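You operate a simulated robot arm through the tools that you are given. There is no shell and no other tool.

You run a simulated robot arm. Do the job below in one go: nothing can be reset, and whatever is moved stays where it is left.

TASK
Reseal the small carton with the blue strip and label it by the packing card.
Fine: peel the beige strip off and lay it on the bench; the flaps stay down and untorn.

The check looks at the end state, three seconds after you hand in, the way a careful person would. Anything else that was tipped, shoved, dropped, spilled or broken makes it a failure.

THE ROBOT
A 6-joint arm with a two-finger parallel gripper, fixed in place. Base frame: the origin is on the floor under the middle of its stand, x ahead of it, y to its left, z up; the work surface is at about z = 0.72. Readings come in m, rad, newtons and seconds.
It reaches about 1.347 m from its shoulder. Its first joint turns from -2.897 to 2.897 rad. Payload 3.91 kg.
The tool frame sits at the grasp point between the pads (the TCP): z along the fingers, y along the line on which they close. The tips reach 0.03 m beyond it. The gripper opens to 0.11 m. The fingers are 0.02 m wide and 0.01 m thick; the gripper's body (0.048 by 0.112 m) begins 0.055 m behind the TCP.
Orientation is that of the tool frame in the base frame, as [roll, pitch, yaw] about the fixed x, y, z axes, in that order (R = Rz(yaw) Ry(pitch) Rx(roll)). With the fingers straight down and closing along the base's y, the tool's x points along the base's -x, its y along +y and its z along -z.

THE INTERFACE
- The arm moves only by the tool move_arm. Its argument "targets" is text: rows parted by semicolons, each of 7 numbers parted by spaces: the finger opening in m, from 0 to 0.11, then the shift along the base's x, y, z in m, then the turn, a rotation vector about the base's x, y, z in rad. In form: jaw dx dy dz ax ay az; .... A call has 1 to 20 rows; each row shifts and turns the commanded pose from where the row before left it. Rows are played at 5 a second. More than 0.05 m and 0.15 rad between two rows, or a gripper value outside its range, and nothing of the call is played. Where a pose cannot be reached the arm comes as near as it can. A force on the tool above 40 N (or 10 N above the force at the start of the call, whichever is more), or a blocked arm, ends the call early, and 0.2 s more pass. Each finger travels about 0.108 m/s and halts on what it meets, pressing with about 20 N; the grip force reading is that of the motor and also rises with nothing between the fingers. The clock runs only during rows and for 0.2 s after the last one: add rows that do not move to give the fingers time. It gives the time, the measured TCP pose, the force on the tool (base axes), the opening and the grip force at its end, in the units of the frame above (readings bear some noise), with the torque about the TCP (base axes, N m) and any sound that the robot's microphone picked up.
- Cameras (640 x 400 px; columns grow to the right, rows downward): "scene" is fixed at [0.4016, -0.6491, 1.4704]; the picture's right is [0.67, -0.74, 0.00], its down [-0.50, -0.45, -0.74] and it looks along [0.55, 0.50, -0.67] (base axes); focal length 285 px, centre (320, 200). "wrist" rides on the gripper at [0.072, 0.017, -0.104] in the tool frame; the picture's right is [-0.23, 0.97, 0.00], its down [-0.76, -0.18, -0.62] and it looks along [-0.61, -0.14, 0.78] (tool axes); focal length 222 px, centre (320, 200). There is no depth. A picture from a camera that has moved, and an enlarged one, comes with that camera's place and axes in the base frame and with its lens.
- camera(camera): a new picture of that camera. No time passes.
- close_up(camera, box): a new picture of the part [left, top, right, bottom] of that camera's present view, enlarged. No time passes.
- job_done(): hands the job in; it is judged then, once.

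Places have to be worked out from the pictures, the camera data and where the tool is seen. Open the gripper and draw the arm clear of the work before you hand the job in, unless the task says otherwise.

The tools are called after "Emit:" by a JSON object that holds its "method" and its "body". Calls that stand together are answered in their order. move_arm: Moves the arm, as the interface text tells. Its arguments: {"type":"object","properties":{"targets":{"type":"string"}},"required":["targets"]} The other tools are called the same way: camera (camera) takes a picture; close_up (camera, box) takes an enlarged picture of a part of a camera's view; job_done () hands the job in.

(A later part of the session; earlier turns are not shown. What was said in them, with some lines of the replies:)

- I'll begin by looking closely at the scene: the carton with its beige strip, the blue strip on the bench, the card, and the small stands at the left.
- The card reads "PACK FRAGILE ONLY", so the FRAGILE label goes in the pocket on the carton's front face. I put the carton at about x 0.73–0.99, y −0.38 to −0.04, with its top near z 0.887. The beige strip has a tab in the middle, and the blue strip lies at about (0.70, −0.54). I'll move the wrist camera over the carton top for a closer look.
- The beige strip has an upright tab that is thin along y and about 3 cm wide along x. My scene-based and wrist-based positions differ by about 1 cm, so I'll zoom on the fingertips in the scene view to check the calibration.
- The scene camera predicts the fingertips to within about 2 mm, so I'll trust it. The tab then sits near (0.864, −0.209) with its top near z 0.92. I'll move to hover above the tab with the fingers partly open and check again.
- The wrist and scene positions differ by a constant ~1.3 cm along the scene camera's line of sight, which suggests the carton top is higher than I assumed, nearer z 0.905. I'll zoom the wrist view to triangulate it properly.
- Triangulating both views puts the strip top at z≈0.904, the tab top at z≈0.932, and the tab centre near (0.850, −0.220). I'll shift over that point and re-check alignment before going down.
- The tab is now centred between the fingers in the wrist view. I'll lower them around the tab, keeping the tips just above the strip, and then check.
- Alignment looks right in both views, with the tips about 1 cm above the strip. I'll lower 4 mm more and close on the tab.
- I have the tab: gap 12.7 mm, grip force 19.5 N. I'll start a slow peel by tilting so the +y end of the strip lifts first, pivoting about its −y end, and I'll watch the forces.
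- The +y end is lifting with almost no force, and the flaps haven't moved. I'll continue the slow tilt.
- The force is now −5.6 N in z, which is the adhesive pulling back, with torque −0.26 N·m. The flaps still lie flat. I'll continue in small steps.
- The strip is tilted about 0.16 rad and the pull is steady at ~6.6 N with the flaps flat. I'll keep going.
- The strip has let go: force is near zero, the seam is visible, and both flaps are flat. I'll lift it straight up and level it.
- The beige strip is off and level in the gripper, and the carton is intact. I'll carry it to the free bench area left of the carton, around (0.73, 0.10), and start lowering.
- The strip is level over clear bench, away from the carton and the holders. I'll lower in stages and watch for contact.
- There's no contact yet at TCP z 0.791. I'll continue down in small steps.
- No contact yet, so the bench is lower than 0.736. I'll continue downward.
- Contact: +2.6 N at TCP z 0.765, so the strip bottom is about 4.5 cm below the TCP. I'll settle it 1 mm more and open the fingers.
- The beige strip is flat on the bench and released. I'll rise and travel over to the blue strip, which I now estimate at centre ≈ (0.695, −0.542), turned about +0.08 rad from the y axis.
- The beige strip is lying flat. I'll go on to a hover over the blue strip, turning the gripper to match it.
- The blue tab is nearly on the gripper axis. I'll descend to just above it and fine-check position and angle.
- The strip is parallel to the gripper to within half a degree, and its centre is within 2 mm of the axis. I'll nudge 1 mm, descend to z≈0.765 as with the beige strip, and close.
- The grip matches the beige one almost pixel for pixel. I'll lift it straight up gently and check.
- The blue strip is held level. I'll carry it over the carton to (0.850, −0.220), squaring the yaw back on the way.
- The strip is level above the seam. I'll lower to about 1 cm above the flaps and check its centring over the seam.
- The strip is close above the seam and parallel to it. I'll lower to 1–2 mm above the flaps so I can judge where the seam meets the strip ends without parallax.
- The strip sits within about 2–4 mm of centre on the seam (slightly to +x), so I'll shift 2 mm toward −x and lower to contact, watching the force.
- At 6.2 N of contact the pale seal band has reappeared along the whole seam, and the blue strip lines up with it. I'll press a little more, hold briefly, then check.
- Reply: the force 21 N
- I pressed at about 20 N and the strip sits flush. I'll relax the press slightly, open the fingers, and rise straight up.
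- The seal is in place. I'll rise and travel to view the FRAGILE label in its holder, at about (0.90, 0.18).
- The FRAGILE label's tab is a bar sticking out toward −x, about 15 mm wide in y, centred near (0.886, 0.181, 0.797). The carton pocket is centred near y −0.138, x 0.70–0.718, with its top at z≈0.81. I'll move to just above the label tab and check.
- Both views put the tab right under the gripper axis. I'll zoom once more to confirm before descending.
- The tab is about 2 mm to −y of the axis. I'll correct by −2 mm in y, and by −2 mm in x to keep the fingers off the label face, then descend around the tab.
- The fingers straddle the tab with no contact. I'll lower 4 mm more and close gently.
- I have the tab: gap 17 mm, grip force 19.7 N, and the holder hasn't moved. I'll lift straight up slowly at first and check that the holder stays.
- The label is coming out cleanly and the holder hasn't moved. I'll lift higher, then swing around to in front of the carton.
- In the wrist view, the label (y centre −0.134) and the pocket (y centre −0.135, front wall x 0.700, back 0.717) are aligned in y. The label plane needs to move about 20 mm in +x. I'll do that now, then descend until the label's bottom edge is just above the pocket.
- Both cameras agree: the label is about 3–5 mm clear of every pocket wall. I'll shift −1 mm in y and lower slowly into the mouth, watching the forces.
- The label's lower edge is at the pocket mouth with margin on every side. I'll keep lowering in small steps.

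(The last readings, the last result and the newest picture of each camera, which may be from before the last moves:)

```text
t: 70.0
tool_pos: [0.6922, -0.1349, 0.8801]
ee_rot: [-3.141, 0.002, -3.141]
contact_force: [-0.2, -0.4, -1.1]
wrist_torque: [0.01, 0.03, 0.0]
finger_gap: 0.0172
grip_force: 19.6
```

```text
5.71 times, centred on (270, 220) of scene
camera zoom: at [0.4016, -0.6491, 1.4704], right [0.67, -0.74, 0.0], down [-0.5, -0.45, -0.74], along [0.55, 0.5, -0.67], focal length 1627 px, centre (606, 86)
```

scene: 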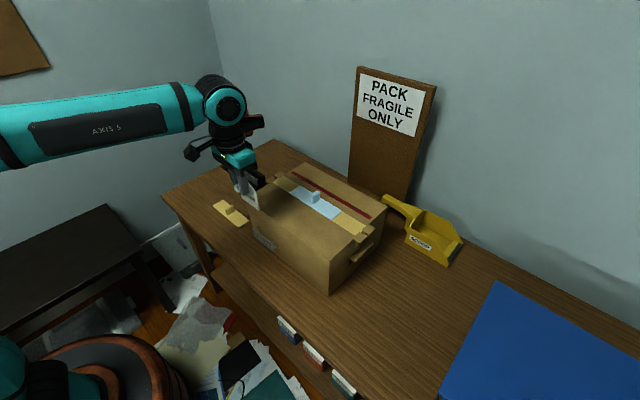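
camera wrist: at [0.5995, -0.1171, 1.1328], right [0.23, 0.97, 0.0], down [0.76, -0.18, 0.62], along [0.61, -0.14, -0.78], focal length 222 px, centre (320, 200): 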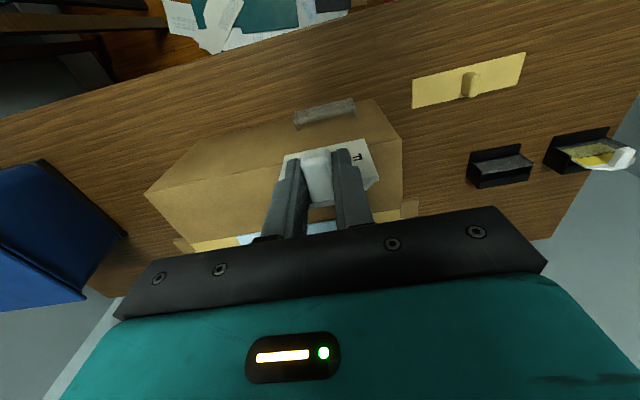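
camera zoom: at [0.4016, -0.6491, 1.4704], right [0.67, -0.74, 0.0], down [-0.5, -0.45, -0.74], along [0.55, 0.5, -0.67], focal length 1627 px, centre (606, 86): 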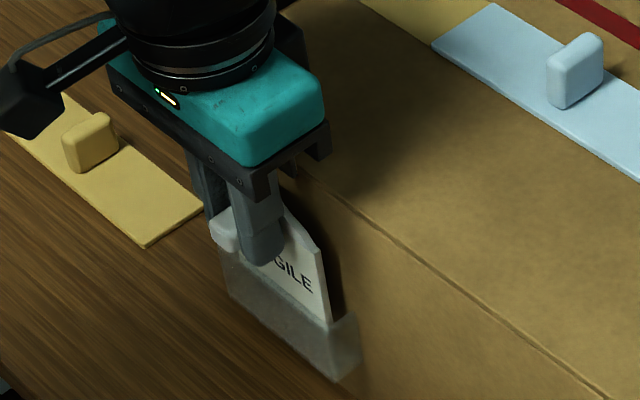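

The label has entered behind the clear front wall with no contact. I'll continue down.

Emit:
{"method": "move_arm", "body": {"targets": "0 0 0 -0.004 0 0 0; 0 0 0 -0.004 0 0 0; 0 0 0 -0.004 0 0 0; 0 0 0 0 0 0 0"}}

Emit:
{"method": "close_up", "body": {"camera": "wrist", "box": [240, 60, 400, 220]}}

Emit:
{"method": "close_up", "body": {"camera": "scene", "box": [240, 185, 300, 255]}}

```text
t: 71.0
tool_pos: [0.6928, -0.1351, 0.8678]
ee_rot: [3.141, 0.002, -3.141]
contact_force: [0.1, 0.1, -0.3]
wrist_torque: [0.0, 0.0, 0.0]
finger_gap: 0.0174
grip_force: 19.8
```

```text
2.50 times, centred on (320, 140) of wrist
camera zoom: at [0.6192, -0.1191, 0.9704], right [0.23, 0.97, 0.0], down [0.76, -0.18, 0.62], along [0.61, -0.14, -0.78], focal length 555 px, centre (320, 350)
```

zoom: 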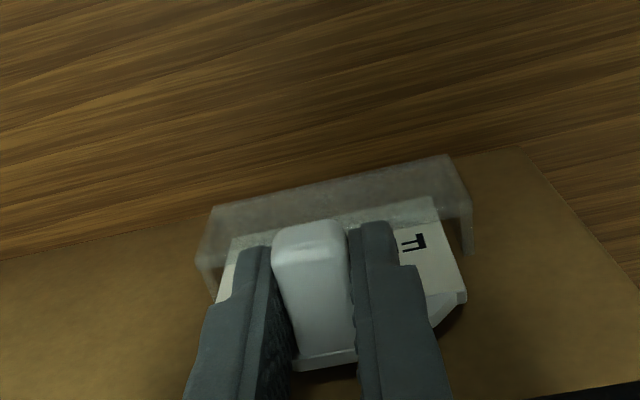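

```text
5.71 times, centred on (270, 220) of scene
camera zoom: at [0.4016, -0.6491, 1.4704], right [0.67, -0.74, 0.0], down [-0.5, -0.45, -0.74], along [0.55, 0.5, -0.67], focal length 1627 px, centre (606, 86)
```

zoom: 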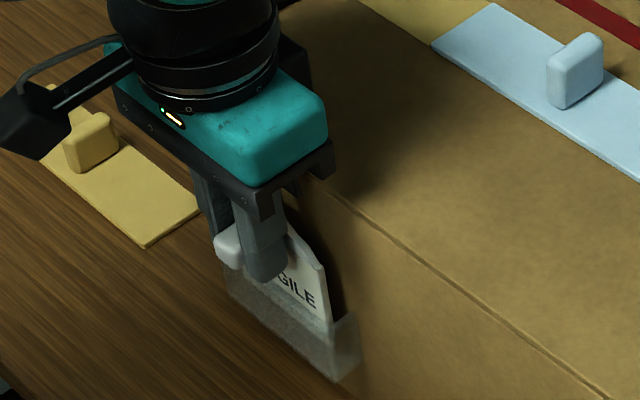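

No contact yet; the floor should be about 1 cm further down. I'll use smaller steps.

Emit:
{"method": "move_arm", "body": {"targets": "0 0 0 -0.003 0 0 0; 0 0 0 -0.003 0 0 0; 0 0 0 0 0 0 0"}}

Emit:
{"method": "close_up", "body": {"camera": "scene", "box": [240, 185, 300, 255]}}

```text
t: 71.8
tool_pos: [0.6917, -0.1351, 0.8628]
ee_rot: [3.141, 0.0, -3.141]
contact_force: [-0.5, -1.2, -1.0]
wrist_torque: [-0.01, 0.01, 0.01]
finger_gap: 0.0172
grip_force: 20.3
```

```text
5.71 times, centred on (270, 220) of scene
camera zoom: at [0.4016, -0.6491, 1.4704], right [0.67, -0.74, 0.0], down [-0.5, -0.45, -0.74], along [0.55, 0.5, -0.67], focal length 1627 px, centre (606, 86)
```

zoom: 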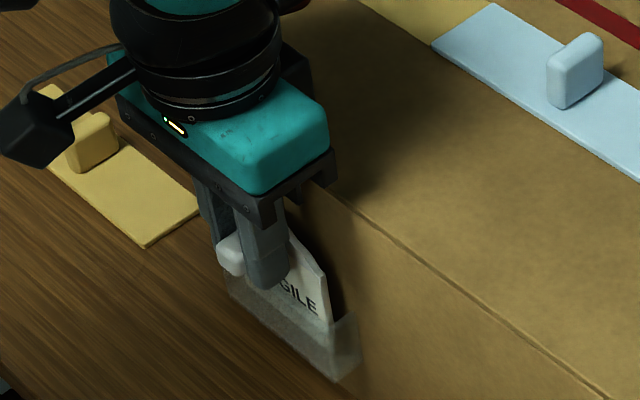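

Emit:
{"method": "move_arm", "body": {"targets": "0 0 0 -0.003 0 0 0; 0 0 0 -0.002 0 0 0; 0 0 0 0 0 0 0"}}

Emit:
{"method": "close_up", "body": {"camera": "wrist", "box": [240, 60, 400, 220]}}

Emit:
{"method": "close_up", "body": {"camera": "scene", "box": [240, 185, 300, 255]}}

```text
t: 72.6
tool_pos: [0.6933, -0.1364, 0.8576]
ee_rot: [3.141, 0.002, 3.141]
contact_force: [0.0, 0.5, 0.4]
wrist_torque: [-0.01, 0.0, 0.02]
finger_gap: 0.0172
grip_force: 19.9
```

```text
2.50 times, centred on (320, 140) of wrist
camera zoom: at [0.6195, -0.1189, 0.9595], right [0.23, 0.97, 0.0], down [0.76, -0.18, 0.62], along [0.61, -0.14, -0.78], focal length 555 px, centre (320, 350)
```

zoom: 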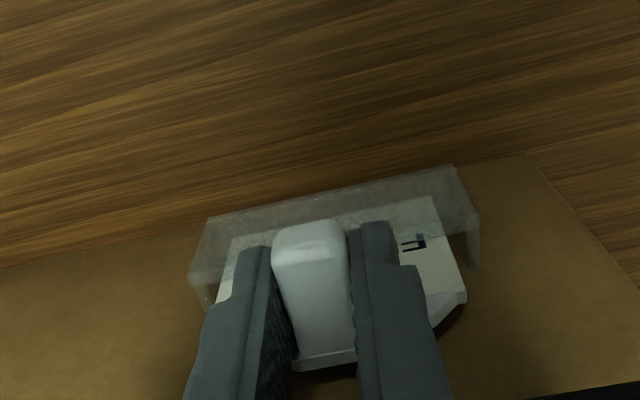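

```text
5.71 times, centred on (270, 220) of scene
camera zoom: at [0.4016, -0.6491, 1.4704], right [0.67, -0.74, 0.0], down [-0.5, -0.45, -0.74], along [0.55, 0.5, -0.67], focal length 1627 px, centre (606, 86)
```

zoom: 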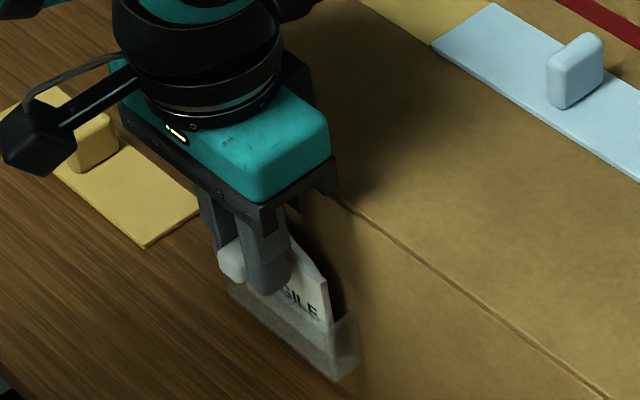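

There's still no contact. I estimate the pocket floor at z≈0.767 and the label bottom at ≈0.773, so I'll continue in 2 mm steps.

Emit:
{"method": "move_arm", "body": {"targets": "0 0 0 -0.002 0 0 0; 0 0 0 -0.002 0 0 0; 0 0 0 0 0 0 0"}}

```text
t: 73.4
tool_pos: [0.6915, -0.1359, 0.8552]
ee_rot: [-3.142, 0.003, -3.142]
contact_force: [1.0, 0.9, 19.3]
wrist_torque: [-0.02, -0.35, -0.04]
finger_gap: 0.0175
grip_force: 19.9
```

Contact of +19 N with the torque arm at x +18 mm, which matches the label's bottom edge resting on the pocket floor. I'll back off 1.5 mm to relieve the load and look.

Emit:
{"method": "move_arm", "body": {"targets": "0 0 0 0.0015 0 0 0; 0 0 0 0 0 0 0"}}

Emit:
{"method": "close_up", "body": {"camera": "scene", "box": [240, 185, 300, 255]}}

Emit:
{"method": "close_up", "body": {"camera": "wrist", "box": [240, 60, 400, 220]}}

```text
t: 74.0
tool_pos: [0.6922, -0.135, 0.8547]
ee_rot: [3.14, 0.0, -3.142]
contact_force: [-0.1, 0.4, 7.6]
wrist_torque: [-0.03, -0.16, 0.01]
finger_gap: 0.0175
grip_force: 20.0
```

```text
5.71 times, centred on (270, 220) of scene
camera zoom: at [0.4016, -0.6491, 1.4704], right [0.67, -0.74, 0.0], down [-0.5, -0.45, -0.74], along [0.55, 0.5, -0.67], focal length 1627 px, centre (606, 86)
```

zoom: 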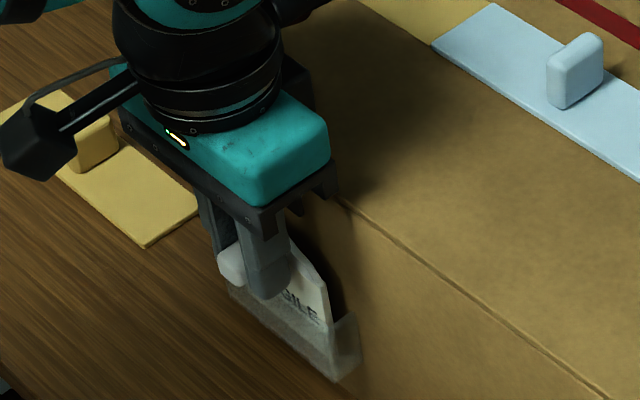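

```text
2.50 times, centred on (320, 140) of wrist
camera zoom: at [0.6191, -0.1188, 0.957], right [0.23, 0.97, 0.0], down [0.76, -0.18, 0.62], along [0.61, -0.14, -0.78], focal length 555 px, centre (320, 350)
```

zoom: 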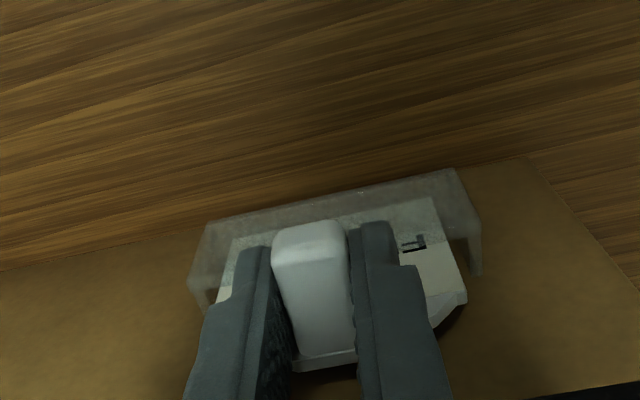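

The label is seated in the pocket and the carton hasn't moved. I'll ease off slightly more and open the fingers gradually.

Emit:
{"method": "move_arm", "body": {"targets": "0 0 0 0.0007 0 0 0; 0.017 0 0 0 0 0 0; 0.02 0 0 0 0 0 0; 0.025 0 0 0 0 0 0; 0.035 0 0 0 0 0 0; 0.045 0 0 0 0 0 0; 0.05 0 0 0 0 0 0; 0.05 0 0 0 0 0 0"}}

Emit:
{"method": "close_up", "body": {"camera": "scene", "box": [240, 185, 300, 255]}}

Emit:
{"method": "close_up", "body": {"camera": "wrist", "box": [240, 60, 400, 220]}}

```text
t: 75.8
tool_pos: [0.6914, -0.1361, 0.855]
ee_rot: [-3.14, 0.002, 3.142]
contact_force: [-0.6, -0.1, 0.0]
wrist_torque: [0.0, 0.0, 0.01]
finger_gap: 0.0502
grip_force: 0.0
```

```text
5.71 times, centred on (270, 220) of scene
camera zoom: at [0.4016, -0.6491, 1.4704], right [0.67, -0.74, 0.0], down [-0.5, -0.45, -0.74], along [0.55, 0.5, -0.67], focal length 1627 px, centre (606, 86)
```

zoom: 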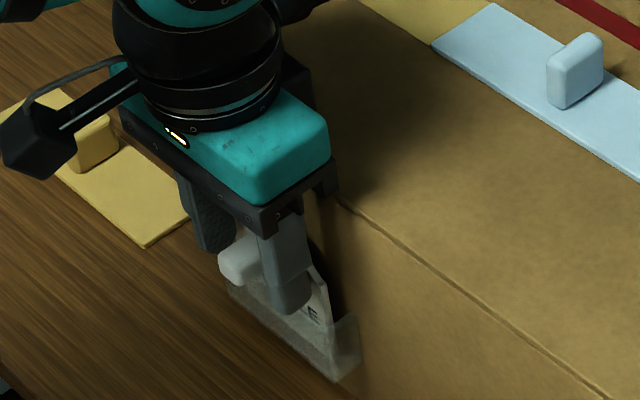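

```text
2.50 times, centred on (320, 140) of wrist
camera zoom: at [0.6192, -0.1189, 0.9579], right [0.23, 0.97, 0.0], down [0.76, -0.18, 0.62], along [0.61, -0.14, -0.78], focal length 555 px, centre (320, 350)
```

zoom: 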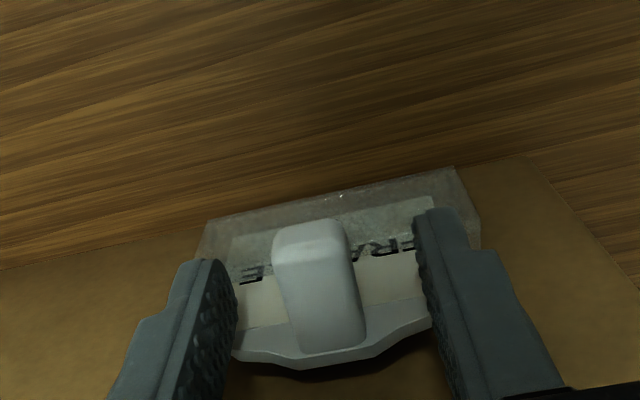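

The label stays upright in the pocket. I'll withdraw straight up, then back away clear of the work.

Emit:
{"method": "move_arm", "body": {"targets": "0.05 0 0 0.005 0 0 0; 0.05 0 0 0.01 0 0 0; 0.05 0 0 0.015 0 0 0; 0.05 0 0 0.025 0 0 0; 0.05 0 0 0.035 0 0 0; 0.05 0 0 0.04 0 0 0; 0.05 0 0 0.04 0 0 0; 0.05 0 0.01 0.04 0 0 0; 0.06 -0.02 0.025 0.03 0 0 0; 0.08 -0.03 0.03 0.02 0 0 0; 0.1 -0.03 0.035 0 0 0 0; 0.11 -0.03 0.035 0 0 0 0; 0.11 -0.02 0.035 0 0 0 0; 0.11 0 0.035 0 0 0 0; 0.11 0 0.035 0 0 0 0; 0.11 0 0 0 0 0 0; 0.11 0 0 0 0 0 0"}}

Emit:
{"method": "camera", "body": {"camera": "scene"}}

Emit:
{"method": "camera", "body": {"camera": "wrist"}}

```text
t: 79.4
tool_pos: [0.5621, 0.1044, 1.116]
ee_rot: [-3.141, 0.0, 3.141]
contact_force: [0.3, 0.1, 0.6]
wrist_torque: [-0.03, 0.0, 0.0]
finger_gap: 0.1097
grip_force: 0.1
```

```text
taken
```

scene: 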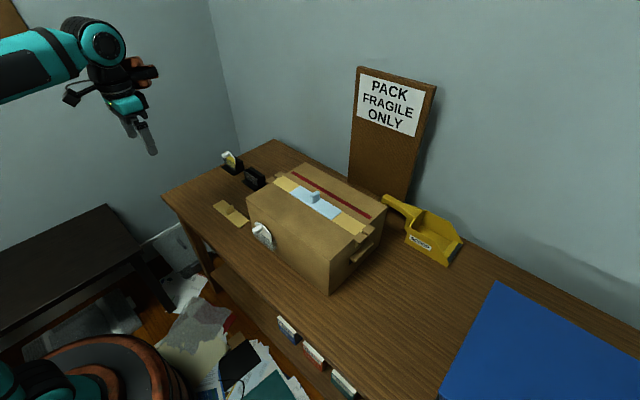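

```text
taken
camera wrist: at [0.4893, 0.1204, 1.2181], right [0.23, 0.97, 0.0], down [0.76, -0.18, 0.62], along [0.61, -0.14, -0.78], focal length 222 px, centre (320, 200)
```

wrist: 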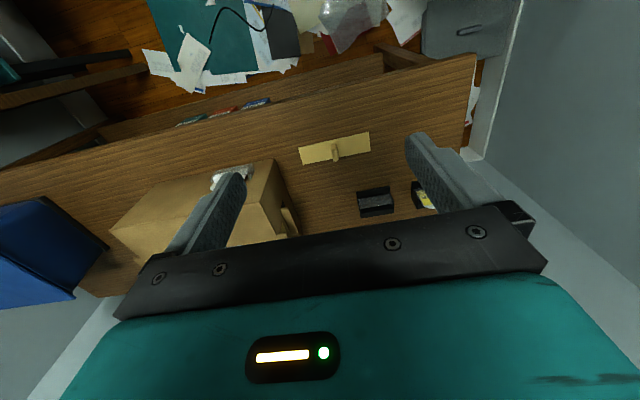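

The arm is clear. I'll zoom in for a last inspection of the seal, label, beige strip and holders.

Emit:
{"method": "close_up", "body": {"camera": "scene", "box": [235, 160, 395, 300]}}

Emit:
{"method": "close_up", "body": {"camera": "scene", "box": [240, 205, 300, 265]}}

Emit:
{"method": "close_up", "body": {"camera": "scene", "box": [200, 140, 290, 235]}}

```text
2.86 times, centred on (315, 230) of scene
camera zoom: at [0.4016, -0.6491, 1.4704], right [0.67, -0.74, 0.0], down [-0.5, -0.45, -0.74], along [0.55, 0.5, -0.67], focal length 814 px, centre (334, 114)
```

zoom: 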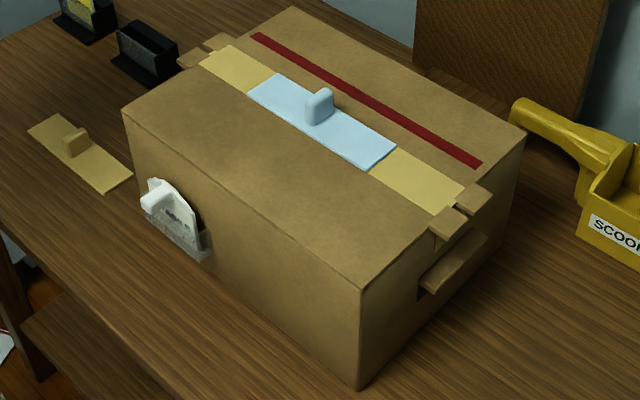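

```text
6.67 times, centred on (270, 235) of scene
camera zoom: at [0.4016, -0.6491, 1.4704], right [0.67, -0.74, 0.0], down [-0.5, -0.45, -0.74], along [0.55, 0.5, -0.67], focal length 1899 px, centre (653, -33)
```

zoom: 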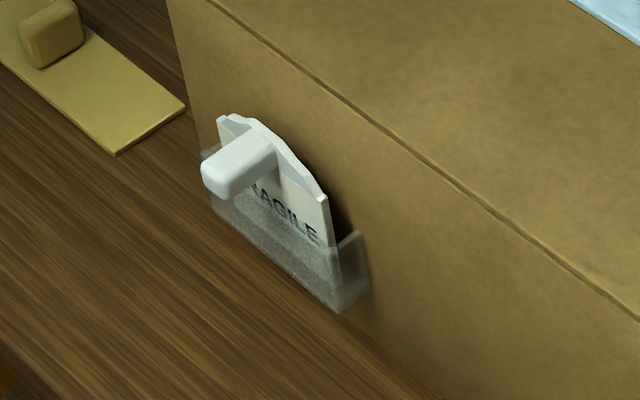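

```text
4.21 times, centred on (245, 188) of scene
camera zoom: at [0.4016, -0.6491, 1.4704], right [0.67, -0.74, 0.0], down [-0.5, -0.45, -0.74], along [0.55, 0.5, -0.67], focal length 1199 px, centre (636, 253)
```

zoom: 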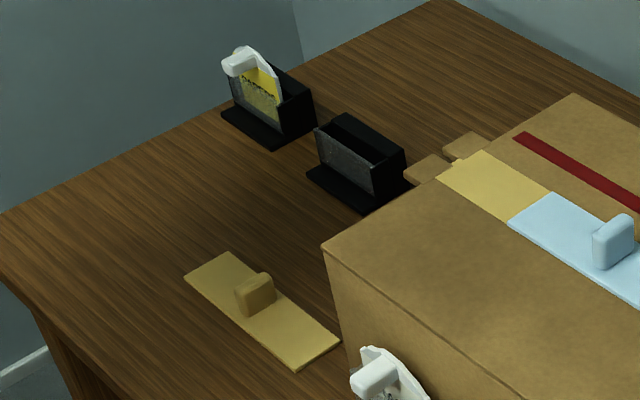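

The final check shows:
- **Seal:** the blue strip is flush over the seam, with the seal band showing and the flaps flat and untorn.
- **Label:** FRAGILE is seated in the carton's pocket, as the packing card says.
- **Beige strip:** it is lying flat on the bench.
- **Everything else:** the PAPERS label, both holders, the scoop and the carton are where they were.

The gripper is open and clear of the work, so I'm handing in.

Emit:
{"method": "job_done", "body": {}}

```text
The job is handed in.
```

The small carton is resealed with the blue strip and labelled FRAGILE, as the packing card asks ("PACK FRAGILE ONLY"). I've handed the job in, but no result has come back.

- **Beige strip:** I peeled it off slowly from one end; the pull peaked at about 7 N in the readings. It is lying flat on the bench to the left of the carton.
- **Flaps:** both stayed down and show no tears in the final pictures.
- **Blue strip:** it sits where the beige strip was, centred on the seam to within a few millimetres, and I pressed it down at about 20 N. The seal band showed along the whole seam again once it made contact.
- **Label:** the FRAGILE label is resting on the floor of the pocket on the carton's front face. The PAPERS label is still in its holder.

In the final pictures the carton, both label holders and the scoop are where they started. The gripper is open and clear of the work.
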